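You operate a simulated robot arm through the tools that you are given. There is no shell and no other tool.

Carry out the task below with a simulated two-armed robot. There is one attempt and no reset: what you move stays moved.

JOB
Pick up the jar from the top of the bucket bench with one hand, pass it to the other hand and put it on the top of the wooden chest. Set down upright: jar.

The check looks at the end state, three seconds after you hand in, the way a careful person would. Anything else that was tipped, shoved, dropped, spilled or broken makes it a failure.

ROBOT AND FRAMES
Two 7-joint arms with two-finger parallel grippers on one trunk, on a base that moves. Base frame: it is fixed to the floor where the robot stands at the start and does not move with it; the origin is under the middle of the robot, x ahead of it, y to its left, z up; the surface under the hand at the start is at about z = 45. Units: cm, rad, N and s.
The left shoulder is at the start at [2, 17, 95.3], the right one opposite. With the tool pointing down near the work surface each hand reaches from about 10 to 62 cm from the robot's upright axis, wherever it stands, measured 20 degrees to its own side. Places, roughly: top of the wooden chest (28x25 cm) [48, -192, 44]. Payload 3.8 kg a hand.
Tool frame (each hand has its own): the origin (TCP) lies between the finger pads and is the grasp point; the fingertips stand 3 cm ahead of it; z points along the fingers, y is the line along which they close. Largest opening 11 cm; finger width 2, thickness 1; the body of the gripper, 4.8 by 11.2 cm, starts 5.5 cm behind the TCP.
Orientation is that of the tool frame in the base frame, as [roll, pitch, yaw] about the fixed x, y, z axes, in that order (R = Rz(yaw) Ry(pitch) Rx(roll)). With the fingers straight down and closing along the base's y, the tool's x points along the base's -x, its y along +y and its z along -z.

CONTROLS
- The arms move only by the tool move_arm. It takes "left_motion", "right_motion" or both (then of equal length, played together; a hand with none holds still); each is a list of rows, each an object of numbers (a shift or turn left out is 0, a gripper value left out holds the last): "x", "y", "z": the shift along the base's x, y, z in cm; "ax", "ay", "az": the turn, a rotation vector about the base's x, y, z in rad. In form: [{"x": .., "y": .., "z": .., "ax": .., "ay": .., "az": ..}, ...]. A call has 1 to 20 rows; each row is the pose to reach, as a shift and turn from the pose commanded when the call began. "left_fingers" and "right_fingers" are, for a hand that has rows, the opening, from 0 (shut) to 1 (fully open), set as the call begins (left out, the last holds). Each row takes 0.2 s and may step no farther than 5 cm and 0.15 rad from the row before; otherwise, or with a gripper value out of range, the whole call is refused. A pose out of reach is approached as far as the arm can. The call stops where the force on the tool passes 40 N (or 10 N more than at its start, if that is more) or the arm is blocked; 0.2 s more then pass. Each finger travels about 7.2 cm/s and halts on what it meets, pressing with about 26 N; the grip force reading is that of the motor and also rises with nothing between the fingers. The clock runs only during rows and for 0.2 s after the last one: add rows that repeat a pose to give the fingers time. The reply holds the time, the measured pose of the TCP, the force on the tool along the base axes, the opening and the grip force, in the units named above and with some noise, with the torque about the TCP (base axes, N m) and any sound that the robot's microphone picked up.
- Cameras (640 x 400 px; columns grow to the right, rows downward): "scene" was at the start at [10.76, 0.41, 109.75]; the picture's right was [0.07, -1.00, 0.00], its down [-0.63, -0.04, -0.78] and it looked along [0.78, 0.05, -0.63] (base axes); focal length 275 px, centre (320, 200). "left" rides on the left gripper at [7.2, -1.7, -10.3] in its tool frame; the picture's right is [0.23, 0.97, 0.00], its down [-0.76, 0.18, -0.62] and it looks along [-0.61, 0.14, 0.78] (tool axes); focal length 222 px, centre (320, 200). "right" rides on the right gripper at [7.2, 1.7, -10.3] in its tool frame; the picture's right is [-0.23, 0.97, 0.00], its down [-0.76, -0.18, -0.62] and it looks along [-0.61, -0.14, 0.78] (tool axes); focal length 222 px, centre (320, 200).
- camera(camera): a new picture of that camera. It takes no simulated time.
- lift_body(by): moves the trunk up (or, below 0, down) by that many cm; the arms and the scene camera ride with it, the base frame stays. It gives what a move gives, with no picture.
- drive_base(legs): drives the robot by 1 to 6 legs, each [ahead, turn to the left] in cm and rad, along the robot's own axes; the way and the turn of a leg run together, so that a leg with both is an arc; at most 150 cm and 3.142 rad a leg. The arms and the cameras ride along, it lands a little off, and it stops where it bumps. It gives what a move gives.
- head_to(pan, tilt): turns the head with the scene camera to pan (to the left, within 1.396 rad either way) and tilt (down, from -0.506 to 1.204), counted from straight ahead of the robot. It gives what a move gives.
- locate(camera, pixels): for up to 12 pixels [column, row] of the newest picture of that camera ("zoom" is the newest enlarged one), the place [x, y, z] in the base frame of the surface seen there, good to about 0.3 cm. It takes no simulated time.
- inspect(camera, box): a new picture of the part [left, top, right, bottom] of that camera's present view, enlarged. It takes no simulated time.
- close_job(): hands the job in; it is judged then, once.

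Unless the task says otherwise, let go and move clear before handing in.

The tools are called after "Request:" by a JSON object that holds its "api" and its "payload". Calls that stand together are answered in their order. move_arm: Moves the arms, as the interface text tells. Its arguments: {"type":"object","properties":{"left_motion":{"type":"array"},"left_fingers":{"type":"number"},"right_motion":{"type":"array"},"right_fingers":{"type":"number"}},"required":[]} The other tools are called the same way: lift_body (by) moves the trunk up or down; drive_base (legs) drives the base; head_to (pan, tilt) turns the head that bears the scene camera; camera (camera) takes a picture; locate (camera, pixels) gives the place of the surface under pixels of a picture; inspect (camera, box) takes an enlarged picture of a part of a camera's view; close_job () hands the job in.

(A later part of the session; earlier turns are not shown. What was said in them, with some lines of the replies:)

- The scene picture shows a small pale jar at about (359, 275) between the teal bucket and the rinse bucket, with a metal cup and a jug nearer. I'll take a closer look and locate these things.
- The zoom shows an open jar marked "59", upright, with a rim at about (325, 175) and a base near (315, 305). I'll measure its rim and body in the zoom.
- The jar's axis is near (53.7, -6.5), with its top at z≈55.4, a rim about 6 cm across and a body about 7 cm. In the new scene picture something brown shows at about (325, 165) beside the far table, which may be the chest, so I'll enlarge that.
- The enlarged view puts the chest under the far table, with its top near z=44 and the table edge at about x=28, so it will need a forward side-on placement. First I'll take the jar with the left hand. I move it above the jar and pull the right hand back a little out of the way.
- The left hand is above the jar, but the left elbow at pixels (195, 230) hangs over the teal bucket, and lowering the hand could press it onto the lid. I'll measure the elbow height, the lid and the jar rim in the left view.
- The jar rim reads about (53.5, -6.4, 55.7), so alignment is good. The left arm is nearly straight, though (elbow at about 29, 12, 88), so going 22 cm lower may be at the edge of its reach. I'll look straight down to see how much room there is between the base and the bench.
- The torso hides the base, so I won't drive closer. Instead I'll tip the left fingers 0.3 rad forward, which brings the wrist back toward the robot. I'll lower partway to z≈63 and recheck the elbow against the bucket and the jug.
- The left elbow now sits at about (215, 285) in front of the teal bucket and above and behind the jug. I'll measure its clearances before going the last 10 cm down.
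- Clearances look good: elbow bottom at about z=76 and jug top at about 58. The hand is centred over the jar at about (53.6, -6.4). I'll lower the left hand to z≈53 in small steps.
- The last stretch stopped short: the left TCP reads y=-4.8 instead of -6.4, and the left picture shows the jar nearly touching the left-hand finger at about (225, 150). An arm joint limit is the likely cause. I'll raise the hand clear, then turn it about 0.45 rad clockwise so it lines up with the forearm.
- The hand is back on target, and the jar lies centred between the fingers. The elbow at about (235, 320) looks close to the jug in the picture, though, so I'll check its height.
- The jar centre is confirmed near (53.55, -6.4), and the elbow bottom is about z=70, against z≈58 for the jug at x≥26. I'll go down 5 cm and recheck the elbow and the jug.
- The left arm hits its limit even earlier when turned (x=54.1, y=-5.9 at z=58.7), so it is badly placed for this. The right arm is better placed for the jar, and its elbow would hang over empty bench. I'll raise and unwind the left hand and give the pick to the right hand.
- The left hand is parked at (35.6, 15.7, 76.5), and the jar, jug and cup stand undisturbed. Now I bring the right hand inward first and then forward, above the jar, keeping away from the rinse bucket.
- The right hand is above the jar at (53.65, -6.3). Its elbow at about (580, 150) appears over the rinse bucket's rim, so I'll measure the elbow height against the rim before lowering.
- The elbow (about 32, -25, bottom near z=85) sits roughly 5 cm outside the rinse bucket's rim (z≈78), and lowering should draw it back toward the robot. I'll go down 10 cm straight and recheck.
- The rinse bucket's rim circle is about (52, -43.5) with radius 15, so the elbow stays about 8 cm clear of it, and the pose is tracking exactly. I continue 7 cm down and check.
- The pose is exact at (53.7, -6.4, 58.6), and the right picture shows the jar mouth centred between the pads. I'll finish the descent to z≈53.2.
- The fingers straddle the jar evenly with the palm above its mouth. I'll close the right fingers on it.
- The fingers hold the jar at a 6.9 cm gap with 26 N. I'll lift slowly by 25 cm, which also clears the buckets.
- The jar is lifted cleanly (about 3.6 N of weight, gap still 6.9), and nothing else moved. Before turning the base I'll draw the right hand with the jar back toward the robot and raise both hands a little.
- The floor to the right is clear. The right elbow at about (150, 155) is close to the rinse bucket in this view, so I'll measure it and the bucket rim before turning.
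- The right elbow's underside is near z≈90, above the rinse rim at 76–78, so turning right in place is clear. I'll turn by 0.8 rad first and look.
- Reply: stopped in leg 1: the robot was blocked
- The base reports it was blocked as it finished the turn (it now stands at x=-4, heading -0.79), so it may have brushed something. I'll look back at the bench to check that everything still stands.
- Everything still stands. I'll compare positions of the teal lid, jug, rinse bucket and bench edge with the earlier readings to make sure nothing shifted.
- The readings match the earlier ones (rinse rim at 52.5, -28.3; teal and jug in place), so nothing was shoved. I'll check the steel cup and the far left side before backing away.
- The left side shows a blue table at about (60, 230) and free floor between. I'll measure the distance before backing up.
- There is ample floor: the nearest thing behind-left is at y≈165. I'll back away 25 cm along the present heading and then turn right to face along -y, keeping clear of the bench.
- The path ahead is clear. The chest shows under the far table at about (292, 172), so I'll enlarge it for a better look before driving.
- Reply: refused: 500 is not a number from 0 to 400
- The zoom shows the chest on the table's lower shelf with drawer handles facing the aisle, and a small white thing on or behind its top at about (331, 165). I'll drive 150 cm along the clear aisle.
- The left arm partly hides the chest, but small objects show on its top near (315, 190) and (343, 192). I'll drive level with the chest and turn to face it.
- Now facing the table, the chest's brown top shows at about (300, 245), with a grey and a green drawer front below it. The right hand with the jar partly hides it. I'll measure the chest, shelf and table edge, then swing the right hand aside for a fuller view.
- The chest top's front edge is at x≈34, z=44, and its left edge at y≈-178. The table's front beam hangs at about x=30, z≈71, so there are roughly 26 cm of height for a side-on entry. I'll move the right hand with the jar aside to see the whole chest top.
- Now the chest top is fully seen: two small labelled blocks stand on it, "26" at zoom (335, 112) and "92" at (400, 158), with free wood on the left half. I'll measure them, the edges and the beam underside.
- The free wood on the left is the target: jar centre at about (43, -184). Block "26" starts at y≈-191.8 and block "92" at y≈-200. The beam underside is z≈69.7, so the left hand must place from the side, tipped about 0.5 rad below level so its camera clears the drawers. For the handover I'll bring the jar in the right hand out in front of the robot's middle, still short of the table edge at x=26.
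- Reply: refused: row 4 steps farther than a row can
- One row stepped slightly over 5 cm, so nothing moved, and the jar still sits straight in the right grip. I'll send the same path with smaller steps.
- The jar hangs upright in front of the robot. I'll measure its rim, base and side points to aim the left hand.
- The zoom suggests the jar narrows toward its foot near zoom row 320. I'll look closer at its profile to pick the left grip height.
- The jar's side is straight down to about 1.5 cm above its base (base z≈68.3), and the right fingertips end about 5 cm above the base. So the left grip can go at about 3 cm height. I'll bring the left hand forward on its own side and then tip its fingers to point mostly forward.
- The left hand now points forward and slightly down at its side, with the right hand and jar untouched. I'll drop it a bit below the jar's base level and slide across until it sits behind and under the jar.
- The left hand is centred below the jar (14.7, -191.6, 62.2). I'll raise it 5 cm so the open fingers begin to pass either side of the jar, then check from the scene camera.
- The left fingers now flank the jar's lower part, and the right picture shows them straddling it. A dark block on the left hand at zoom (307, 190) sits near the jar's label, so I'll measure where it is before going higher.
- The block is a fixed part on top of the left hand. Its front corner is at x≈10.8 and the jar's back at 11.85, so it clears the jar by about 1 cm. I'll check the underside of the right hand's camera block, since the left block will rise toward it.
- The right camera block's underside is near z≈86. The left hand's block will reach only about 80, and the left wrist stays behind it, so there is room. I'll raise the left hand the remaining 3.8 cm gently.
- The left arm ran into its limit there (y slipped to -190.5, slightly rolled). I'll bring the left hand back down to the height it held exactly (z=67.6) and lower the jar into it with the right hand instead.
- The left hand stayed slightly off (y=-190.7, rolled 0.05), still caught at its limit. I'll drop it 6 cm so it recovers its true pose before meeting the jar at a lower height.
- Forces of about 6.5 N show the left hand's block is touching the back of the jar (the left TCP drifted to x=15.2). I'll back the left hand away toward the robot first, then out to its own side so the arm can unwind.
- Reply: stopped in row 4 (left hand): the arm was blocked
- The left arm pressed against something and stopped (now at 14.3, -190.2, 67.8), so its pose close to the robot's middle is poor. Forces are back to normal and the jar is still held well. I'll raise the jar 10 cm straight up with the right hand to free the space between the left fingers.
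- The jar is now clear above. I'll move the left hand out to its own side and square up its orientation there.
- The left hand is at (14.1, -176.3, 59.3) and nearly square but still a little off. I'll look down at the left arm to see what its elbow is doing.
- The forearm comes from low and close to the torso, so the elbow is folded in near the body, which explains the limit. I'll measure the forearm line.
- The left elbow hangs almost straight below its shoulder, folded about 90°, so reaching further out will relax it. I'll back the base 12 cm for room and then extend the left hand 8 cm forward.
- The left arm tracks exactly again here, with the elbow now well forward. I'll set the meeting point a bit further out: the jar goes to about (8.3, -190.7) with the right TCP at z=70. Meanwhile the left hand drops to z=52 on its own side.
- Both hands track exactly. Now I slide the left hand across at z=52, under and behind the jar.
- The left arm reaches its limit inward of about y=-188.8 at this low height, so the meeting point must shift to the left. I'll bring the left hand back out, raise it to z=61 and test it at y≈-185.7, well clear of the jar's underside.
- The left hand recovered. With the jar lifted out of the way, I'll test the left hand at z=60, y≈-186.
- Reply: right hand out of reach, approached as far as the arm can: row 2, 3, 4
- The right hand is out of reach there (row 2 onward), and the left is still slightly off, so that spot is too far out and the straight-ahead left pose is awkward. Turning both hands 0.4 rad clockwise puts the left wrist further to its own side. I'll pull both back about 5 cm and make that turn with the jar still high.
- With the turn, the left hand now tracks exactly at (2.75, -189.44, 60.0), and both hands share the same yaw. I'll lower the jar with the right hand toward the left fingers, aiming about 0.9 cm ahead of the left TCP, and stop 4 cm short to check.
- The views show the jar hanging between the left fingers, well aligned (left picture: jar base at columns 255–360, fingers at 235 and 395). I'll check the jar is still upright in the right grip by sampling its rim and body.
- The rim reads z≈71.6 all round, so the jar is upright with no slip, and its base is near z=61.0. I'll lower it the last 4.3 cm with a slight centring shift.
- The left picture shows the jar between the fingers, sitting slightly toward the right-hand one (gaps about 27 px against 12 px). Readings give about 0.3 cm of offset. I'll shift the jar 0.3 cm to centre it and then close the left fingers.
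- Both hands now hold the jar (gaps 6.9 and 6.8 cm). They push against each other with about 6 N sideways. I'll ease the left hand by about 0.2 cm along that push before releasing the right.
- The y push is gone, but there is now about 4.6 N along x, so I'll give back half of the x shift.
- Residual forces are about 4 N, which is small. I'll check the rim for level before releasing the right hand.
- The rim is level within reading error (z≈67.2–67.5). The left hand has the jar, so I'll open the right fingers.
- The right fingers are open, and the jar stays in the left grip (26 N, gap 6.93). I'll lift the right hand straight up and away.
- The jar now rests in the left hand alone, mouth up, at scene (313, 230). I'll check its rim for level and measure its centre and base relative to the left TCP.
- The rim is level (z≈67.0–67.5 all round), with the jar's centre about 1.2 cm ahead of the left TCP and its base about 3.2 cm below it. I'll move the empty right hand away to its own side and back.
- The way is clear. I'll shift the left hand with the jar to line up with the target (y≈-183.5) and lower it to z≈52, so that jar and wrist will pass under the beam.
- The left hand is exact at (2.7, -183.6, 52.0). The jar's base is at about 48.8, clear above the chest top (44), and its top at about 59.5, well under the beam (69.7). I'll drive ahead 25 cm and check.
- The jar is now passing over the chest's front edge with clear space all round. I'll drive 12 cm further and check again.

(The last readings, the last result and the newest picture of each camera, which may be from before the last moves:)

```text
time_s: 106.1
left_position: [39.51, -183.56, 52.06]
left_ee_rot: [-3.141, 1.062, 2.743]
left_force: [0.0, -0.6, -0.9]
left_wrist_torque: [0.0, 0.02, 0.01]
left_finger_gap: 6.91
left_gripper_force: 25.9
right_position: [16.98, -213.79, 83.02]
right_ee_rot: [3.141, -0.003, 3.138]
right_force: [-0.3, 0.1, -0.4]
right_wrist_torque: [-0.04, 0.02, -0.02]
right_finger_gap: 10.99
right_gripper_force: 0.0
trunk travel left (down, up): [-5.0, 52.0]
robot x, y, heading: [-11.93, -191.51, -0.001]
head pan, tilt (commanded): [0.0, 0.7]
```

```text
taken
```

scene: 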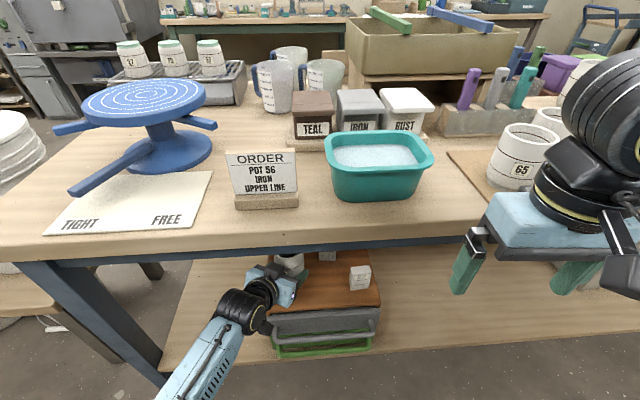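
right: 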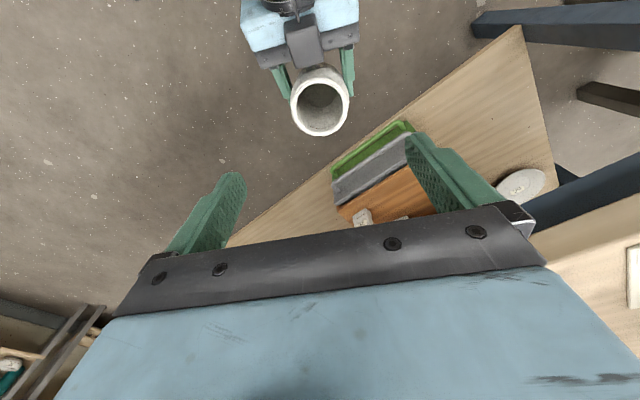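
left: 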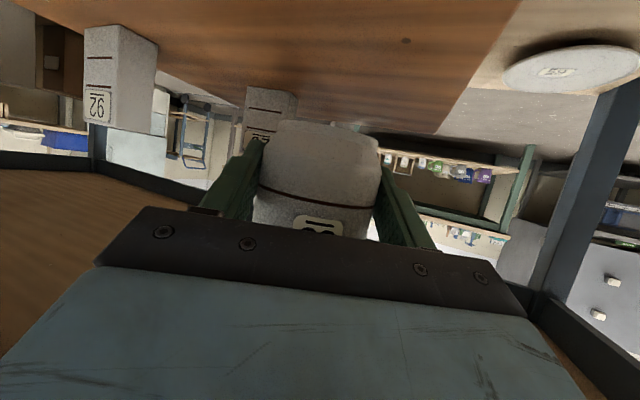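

The jar is over the chest top, and the left picture shows bare wood beneath and ahead of it, with block "26" well to the side. I'll move 2.2 cm further in by arm and lower to just above the surface.

Request:
{"api": "move_arm", "payload": {"left_motion": [{"x": 1.1}, {"x": 2.2}, {"x": 2.2, "z": -1}, {"x": 2.2, "z": -2}, {"x": 2.2, "z": -3}, {"x": 2.2, "z": -3.8}, {"x": 2.2, "z": -3.8}]}}

Request:
{"api": "camera", "payload": {"camera": "left"}}

Request:
{"api": "camera", "payload": {"camera": "scene"}}

```text
time_s: 107.7
left_position: [41.73, -183.59, 48.1]
left_ee_rot: [3.141, 1.062, 2.744]
left_force: [-0.5, -0.3, 0.6]
left_wrist_torque: [0.0, 0.01, -0.03]
left_finger_gap: 6.91
left_gripper_force: 26.2
right_position: [17.07, -213.81, 83.12]
right_ee_rot: [3.141, -0.004, 3.139]
right_force: [0.2, 0.1, -0.6]
right_wrist_torque: [0.0, 0.01, 0.02]
right_finger_gap: 10.99
right_gripper_force: 0.1
trunk travel left (down, up): [-5.0, 52.0]
robot x, y, heading: [-12.26, -191.53, 0.003]
head pan, tilt (commanded): [0.0, 0.7]
```

```text
taken
```

left: 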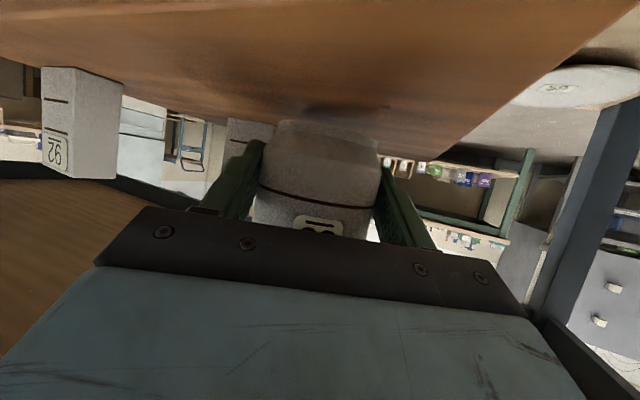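

```text
taken
```

scene: 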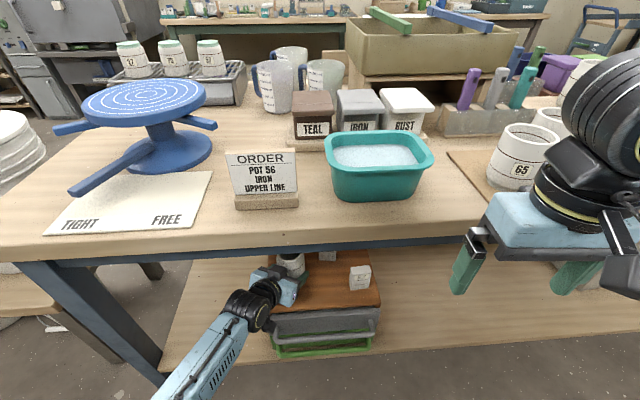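

The left picture shows the jar's base just above the wood, with its shadow at about (330, 115). I'll lower in small steps, watching the force for contact.

Request:
{"api": "move_arm", "payload": {"left_motion": [{"z": -0.3}, {"z": -0.5}, {"z": -0.5}]}}

Request:
{"api": "inspect", "payload": {"camera": "left", "box": [220, 80, 420, 240]}}

```text
time_s: 108.5
left_position: [41.66, -183.51, 47.85]
left_ee_rot: [-3.141, 1.063, 2.744]
left_force: [0.1, -0.4, 0.8]
left_wrist_torque: [0.04, 0.02, 0.01]
left_finger_gap: 6.92
left_gripper_force: 26.0
right_position: [17.0, -213.87, 83.19]
right_ee_rot: [-3.141, -0.004, 3.139]
right_force: [-0.1, -0.4, 0.6]
right_wrist_torque: [0.01, -0.02, 0.02]
right_finger_gap: 10.99
right_gripper_force: 0.1
trunk travel left (down, up): [-5.0, 52.0]
robot x, y, heading: [-12.02, -191.58, 0.001]
head pan, tilt (commanded): [0.0, 0.7]
```

```text
2.50 times, centred on (320, 160) of left
```

zoom: 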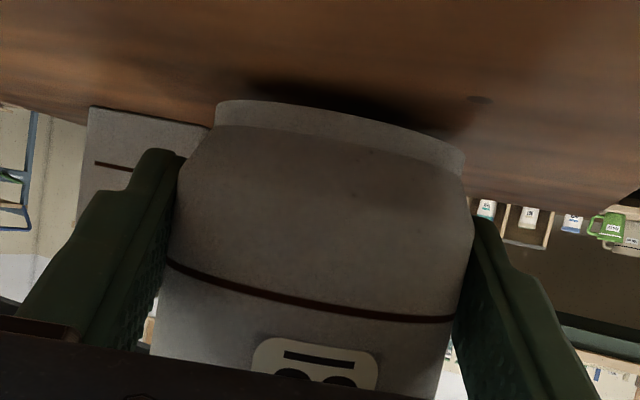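

The zoom shows a thin dark gap still under the base. I'll continue down by 0.3 cm steps.

Request:
{"api": "move_arm", "payload": {"left_motion": [{"z": -0.3}, {"z": -0.3}]}}

Request:
{"api": "inspect", "payload": {"camera": "left", "box": [220, 80, 420, 240]}}

```text
time_s: 109.1
left_position: [41.73, -183.47, 47.4]
left_ee_rot: [-3.141, 1.063, 2.744]
left_force: [-0.1, -1.2, -0.2]
left_wrist_torque: [0.01, 0.05, 0.0]
left_finger_gap: 6.9
left_gripper_force: 26.1
right_position: [16.94, -213.78, 83.07]
right_ee_rot: [3.141, -0.002, 3.136]
right_force: [0.2, 0.3, 0.4]
right_wrist_torque: [0.01, -0.01, -0.03]
right_finger_gap: 10.99
right_gripper_force: 0.0
trunk travel left (down, up): [-5.0, 52.0]
robot x, y, heading: [-12.08, -191.54, 0.005]
head pan, tilt (commanded): [0.0, 0.7]
```

```text
2.50 times, centred on (320, 160) of left
```

zoom: 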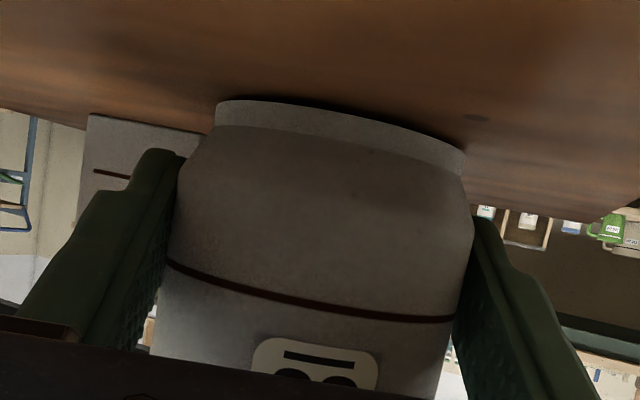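

The dark gap has nearly closed, with no contact force yet at z=47.4. Another 0.2 cm.

Request:
{"api": "move_arm", "payload": {"left_motion": [{"z": -0.2}, {"z": -0.2}]}}

Request:
{"api": "inspect", "payload": {"camera": "left", "box": [220, 80, 420, 240]}}

```text
time_s: 109.7
left_position: [41.71, -183.59, 47.39]
left_ee_rot: [3.142, 1.065, 2.745]
left_force: [0.0, 1.6, -0.7]
left_wrist_torque: [0.12, 0.03, 0.0]
left_finger_gap: 6.91
left_gripper_force: 26.5
right_position: [16.98, -213.69, 83.03]
right_ee_rot: [-3.139, -0.002, 3.139]
right_force: [0.1, -0.2, -1.2]
right_wrist_torque: [-0.03, 0.01, 0.0]
right_finger_gap: 11.0
right_gripper_force: 0.1
trunk travel left (down, up): [-5.0, 52.0]
robot x, y, heading: [-11.87, -191.37, 0.006]
head pan, tilt (commanded): [0.0, 0.7]
```

```text
2.50 times, centred on (320, 160) of left
```

zoom: 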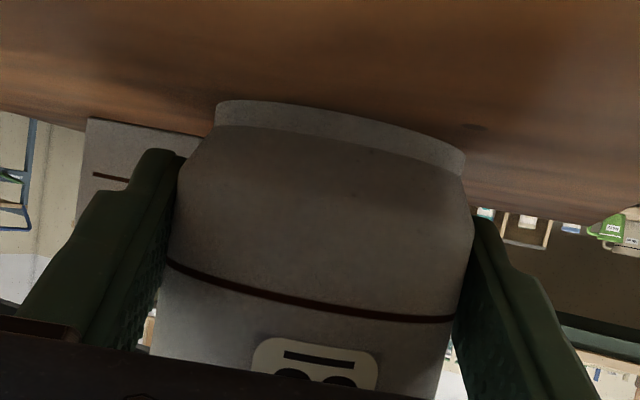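

The gap is gone in the picture and a slight torque (0.12 N m) has appeared, so contact is starting. One more small 0.15 cm step to confirm.

Request:
{"api": "move_arm", "payload": {"left_motion": [{"z": -0.15}, {"z": -0.15}]}}

Request:
{"api": "inspect", "payload": {"camera": "left", "box": [220, 80, 420, 240]}}

```text
time_s: 110.3
left_position: [41.75, -183.44, 47.35]
left_ee_rot: [-3.141, 1.069, 2.743]
left_force: [-4.0, 2.4, 9.8]
left_wrist_torque: [0.25, 0.31, 0.0]
left_finger_gap: 6.91
left_gripper_force: 26.0
right_position: [16.94, -213.82, 83.1]
right_ee_rot: [-3.14, -0.002, 3.138]
right_force: [-0.9, -0.4, -0.5]
right_wrist_torque: [0.02, 0.01, -0.01]
right_finger_gap: 10.98
right_gripper_force: 0.0
trunk travel left (down, up): [-5.0, 52.0]
robot x, y, heading: [-11.55, -191.55, 0.004]
head pan, tilt (commanded): [0.0, 0.7]
```

```text
2.50 times, centred on (320, 160) of left
```

zoom: 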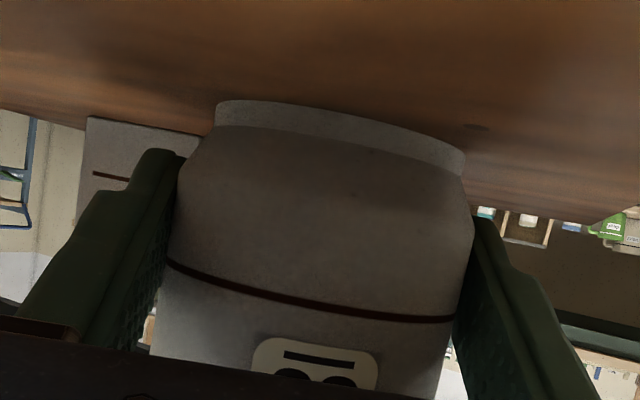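

Contact is confirmed with about 10 N upward, and the jar sits flat on the wood. I'll ease up 0.1 cm to lighten the press and then open the left fingers.

Request:
{"api": "move_arm", "payload": {"left_motion": [{"z": 0.1}, {"z": 0.1}]}}

Request:
{"api": "move_arm", "payload": {"left_motion": [{"z": 0}, {"z": 0}, {"z": 0}, {"z": 0}], "left_fingers": 0.95}}

Request:
{"api": "camera", "payload": {"camera": "left"}}

Request:
{"api": "inspect", "payload": {"camera": "scene", "box": [220, 220, 400, 360]}}

```text
time_s: 110.9
left_position: [41.88, -183.57, 47.27]
left_ee_rot: [-3.142, 1.067, 2.743]
left_force: [4.5, 1.1, 7.6]
left_wrist_torque: [0.24, -0.09, -0.08]
left_finger_gap: 6.9
left_gripper_force: 26.1
right_position: [16.99, -213.78, 83.18]
right_ee_rot: [-3.14, -0.002, 3.138]
right_force: [-0.1, 0.2, 0.1]
right_wrist_torque: [0.0, -0.01, 0.02]
right_finger_gap: 11.0
right_gripper_force: 0.0
trunk travel left (down, up): [-5.0, 52.0]
robot x, y, heading: [-11.58, -191.54, 0.005]
head pan, tilt (commanded): [0.0, 0.7]
```

```text
time_s: 111.9
left_position: [41.89, -183.63, 47.17]
left_ee_rot: [-3.14, 1.064, 2.743]
left_force: [0.1, 0.5, -0.2]
left_wrist_torque: [0.01, -0.01, -0.02]
left_finger_gap: 10.44
left_gripper_force: 0.1
right_position: [16.93, -213.88, 83.11]
right_ee_rot: [-3.14, -0.001, 3.138]
right_force: [0.0, 1.2, 0.2]
right_wrist_torque: [-0.01, 0.03, -0.02]
right_finger_gap: 11.0
right_gripper_force: 0.0
trunk travel left (down, up): [-5.0, 52.0]
robot x, y, heading: [-12.0, -191.86, -0.002]
head pan, tilt (commanded): [0.0, 0.7]
```

```text
taken
```

left: 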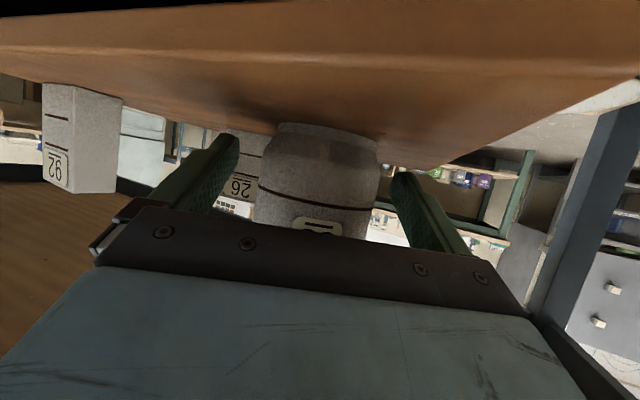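

```text
2.86 times, centred on (310, 290) of scene
```

zoom: 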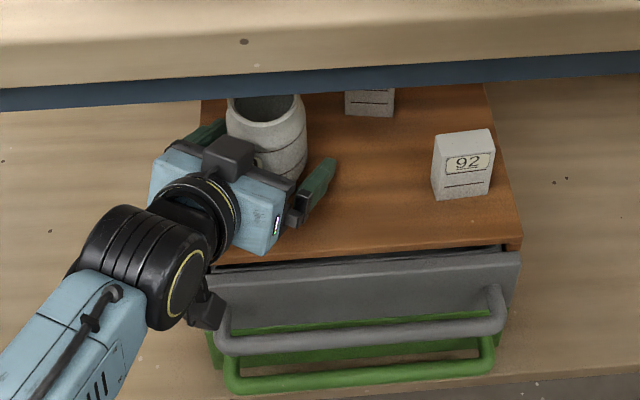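

The jar stands upright on the chest, free between the open fingers (left picture: jar at columns 258–378, fingers at 238 and 393). I'll withdraw the left hand straight back along its own pointing direction, rising slightly.

Request:
{"api": "move_arm", "payload": {"left_motion": [{"x": -0.92, "y": 0.39, "z": 0.2}, {"x": -1.84, "y": 0.78, "z": 0.4}, {"x": -3.2, "y": 1.35, "z": 0.6}, {"x": -4.6, "y": 1.95, "z": 0.8}, {"x": -6.4, "y": 2.7, "z": 1}, {"x": -8.3, "y": 3.5, "z": 1.2}, {"x": -10, "y": 4.2, "z": 1.5}, {"x": -10, "y": 4.2, "z": 1.5}]}}

Request:
{"api": "camera", "payload": {"camera": "left"}}

Request:
{"api": "inspect", "payload": {"camera": "scene", "box": [200, 220, 400, 380]}}

```text
time_s: 113.7
left_position: [31.75, -179.38, 48.64]
left_ee_rot: [-3.141, 1.062, 2.743]
left_force: [-0.4, 0.3, 0.2]
left_wrist_torque: [0.0, -0.01, -0.01]
left_finger_gap: 10.45
left_gripper_force: 0.1
right_position: [16.95, -213.77, 83.04]
right_ee_rot: [-3.14, -0.003, 3.138]
right_force: [-0.8, 0.6, 0.0]
right_wrist_torque: [0.0, 0.0, 0.02]
right_finger_gap: 10.99
right_gripper_force: 0.0
trunk travel left (down, up): [-5.0, 52.0]
robot x, y, heading: [-11.8, -191.53, 0.008]
head pan, tilt (commanded): [0.0, 0.7]
```

```text
taken
```

left: 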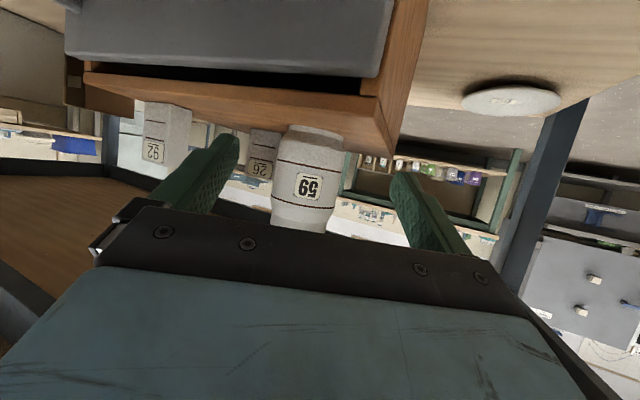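

```text
2.50 times, centred on (300, 300) of scene
```

zoom: 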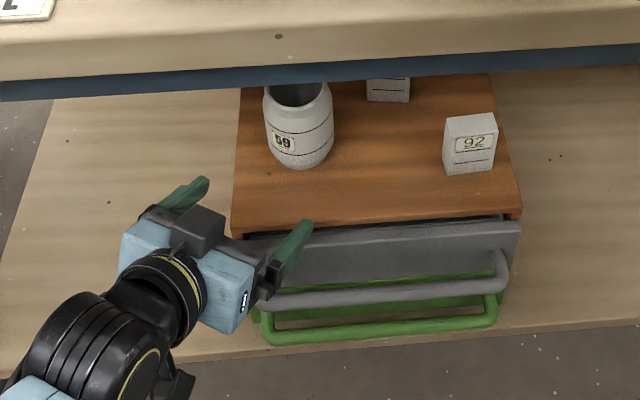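

The jar stands upright and free on the left part of the chest top, and both blocks are in place. I'll drive straight back 25 cm to clear the table and take a last look.

Request:
{"api": "drive_base", "payload": {"legs": [[-25, 0]]}}

Request:
{"api": "head_to", "payload": {"pan": 0.0, "tilt": 0.65}}

Request:
{"api": "camera", "payload": {"camera": "scene"}}

Request:
{"api": "inspect", "payload": {"camera": "scene", "box": [220, 180, 420, 340]}}

```text
time_s: 115.5
left_position: [6.43, -179.47, 48.67]
left_ee_rot: [-3.139, 1.066, 2.743]
left_force: [-0.1, -0.1, 0.1]
left_wrist_torque: [0.03, -0.04, 0.01]
left_finger_gap: 10.44
left_gripper_force: 0.0
right_position: [-8.49, -213.9, 83.13]
right_ee_rot: [-3.139, -0.001, 3.139]
right_force: [-0.4, 0.4, 0.0]
right_wrist_torque: [-0.02, 0.03, 0.01]
right_finger_gap: 11.01
right_gripper_force: 0.2
trunk travel left (down, up): [-5.0, 52.0]
robot x, y, heading: [-37.37, -191.75, -0.003]
head pan, tilt (commanded): [0.0, 0.7]
```

```text
time_s: 116.2
left_position: [6.46, -179.49, 48.71]
left_ee_rot: [-3.14, 1.063, 2.743]
left_force: [0.3, 0.3, 0.5]
left_wrist_torque: [0.02, 0.01, -0.03]
left_finger_gap: 10.46
left_gripper_force: 0.0
right_position: [-8.37, -213.93, 83.08]
right_ee_rot: [-3.141, -0.002, 3.138]
right_force: [-1.2, -0.4, -0.3]
right_wrist_torque: [0.01, 0.0, 0.01]
right_finger_gap: 10.99
right_gripper_force: 0.1
trunk travel left (down, up): [-5.0, 52.0]
robot x, y, heading: [-37.42, -191.77, -0.001]
head pan, tilt (commanded): [0.0, 0.649]
```

```text
taken
```

scene: 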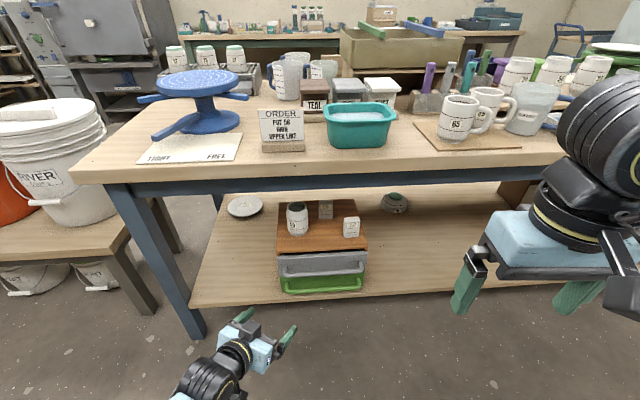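

```text
2.50 times, centred on (320, 260) of scene
```

zoom: 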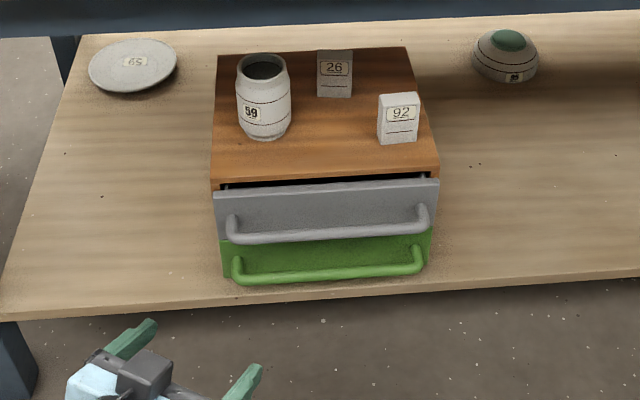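

The jar stands upright on the chest clear of the blocks, and the drawers and everything else on the shelf are as before. I'll glance back toward the bucket bench to be sure all is well there, too.

Request:
{"api": "head_to", "payload": {"pan": 1.3, "tilt": 0.4}}

Request:
{"api": "camera", "payload": {"camera": "scene"}}

```text
time_s: 117.6
left_position: [6.41, -179.42, 48.77]
left_ee_rot: [-3.14, 1.063, 2.743]
left_force: [-0.3, 0.3, -0.6]
left_wrist_torque: [-0.01, 0.02, 0.05]
left_finger_gap: 10.46
left_gripper_force: 0.1
right_position: [-8.4, -213.82, 83.08]
right_ee_rot: [-3.139, -0.003, 3.138]
right_force: [0.2, -0.3, 0.1]
right_wrist_torque: [-0.01, -0.02, -0.01]
right_finger_gap: 10.98
right_gripper_force: 0.1
trunk travel left (down, up): [-5.0, 52.0]
robot x, y, heading: [-37.28, -191.78, -0.003]
head pan, tilt (commanded): [1.3, 0.4]
```

```text
taken
```

scene: 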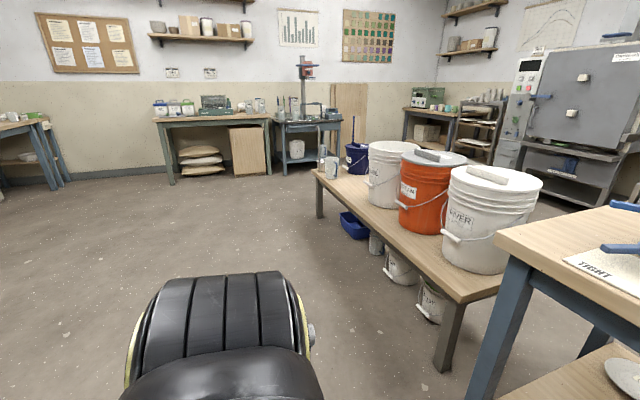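

Request:
{"api": "inspect", "payload": {"camera": "scene", "box": [290, 100, 450, 250]}}

```text
2.67 times, centred on (370, 175) of scene
```

zoom: 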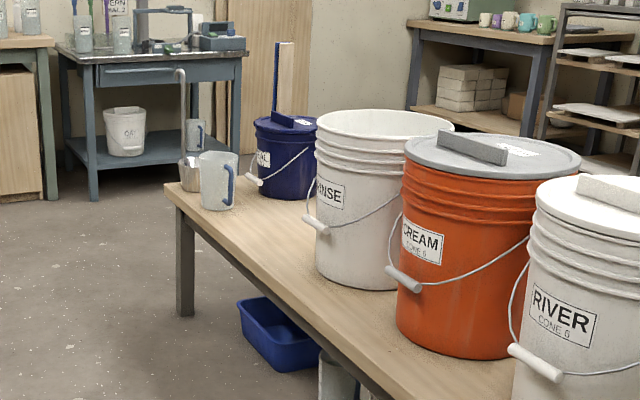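

The bench view shows the ladle, jug, teal bucket, rinse, cream and river buckets all standing as before (zoom 190–640, 120–380). The jar is upright on the chest and both hands are empty and clear, so I hand in the job.

Request:
{"api": "close_job", "payload": {}}

```text
The job is handed in.
```

The jar ("59") is standing upright on the left part of the wooden chest top, and I've handed in the job. The right hand picked it up from the bucket bench and passed it to the left, which set it down.

- **Final check:** both hands are empty and clear. The two labelled blocks on the chest and everything on the shelf are where they were. A look back at the bench showed the buckets, jug and ladle all standing.
- **Base blocked once:** when I first turned away from the bench, the base was stopped against something and slid back about 4 cm. The bucket and jug positions I measured afterwards matched the earlier ones.
- **Light contact in the handover:** the left hand brushed the jar with about 6.5 N while I was lining it up. The jar stayed upright in the right hand's grip and was not dropped.
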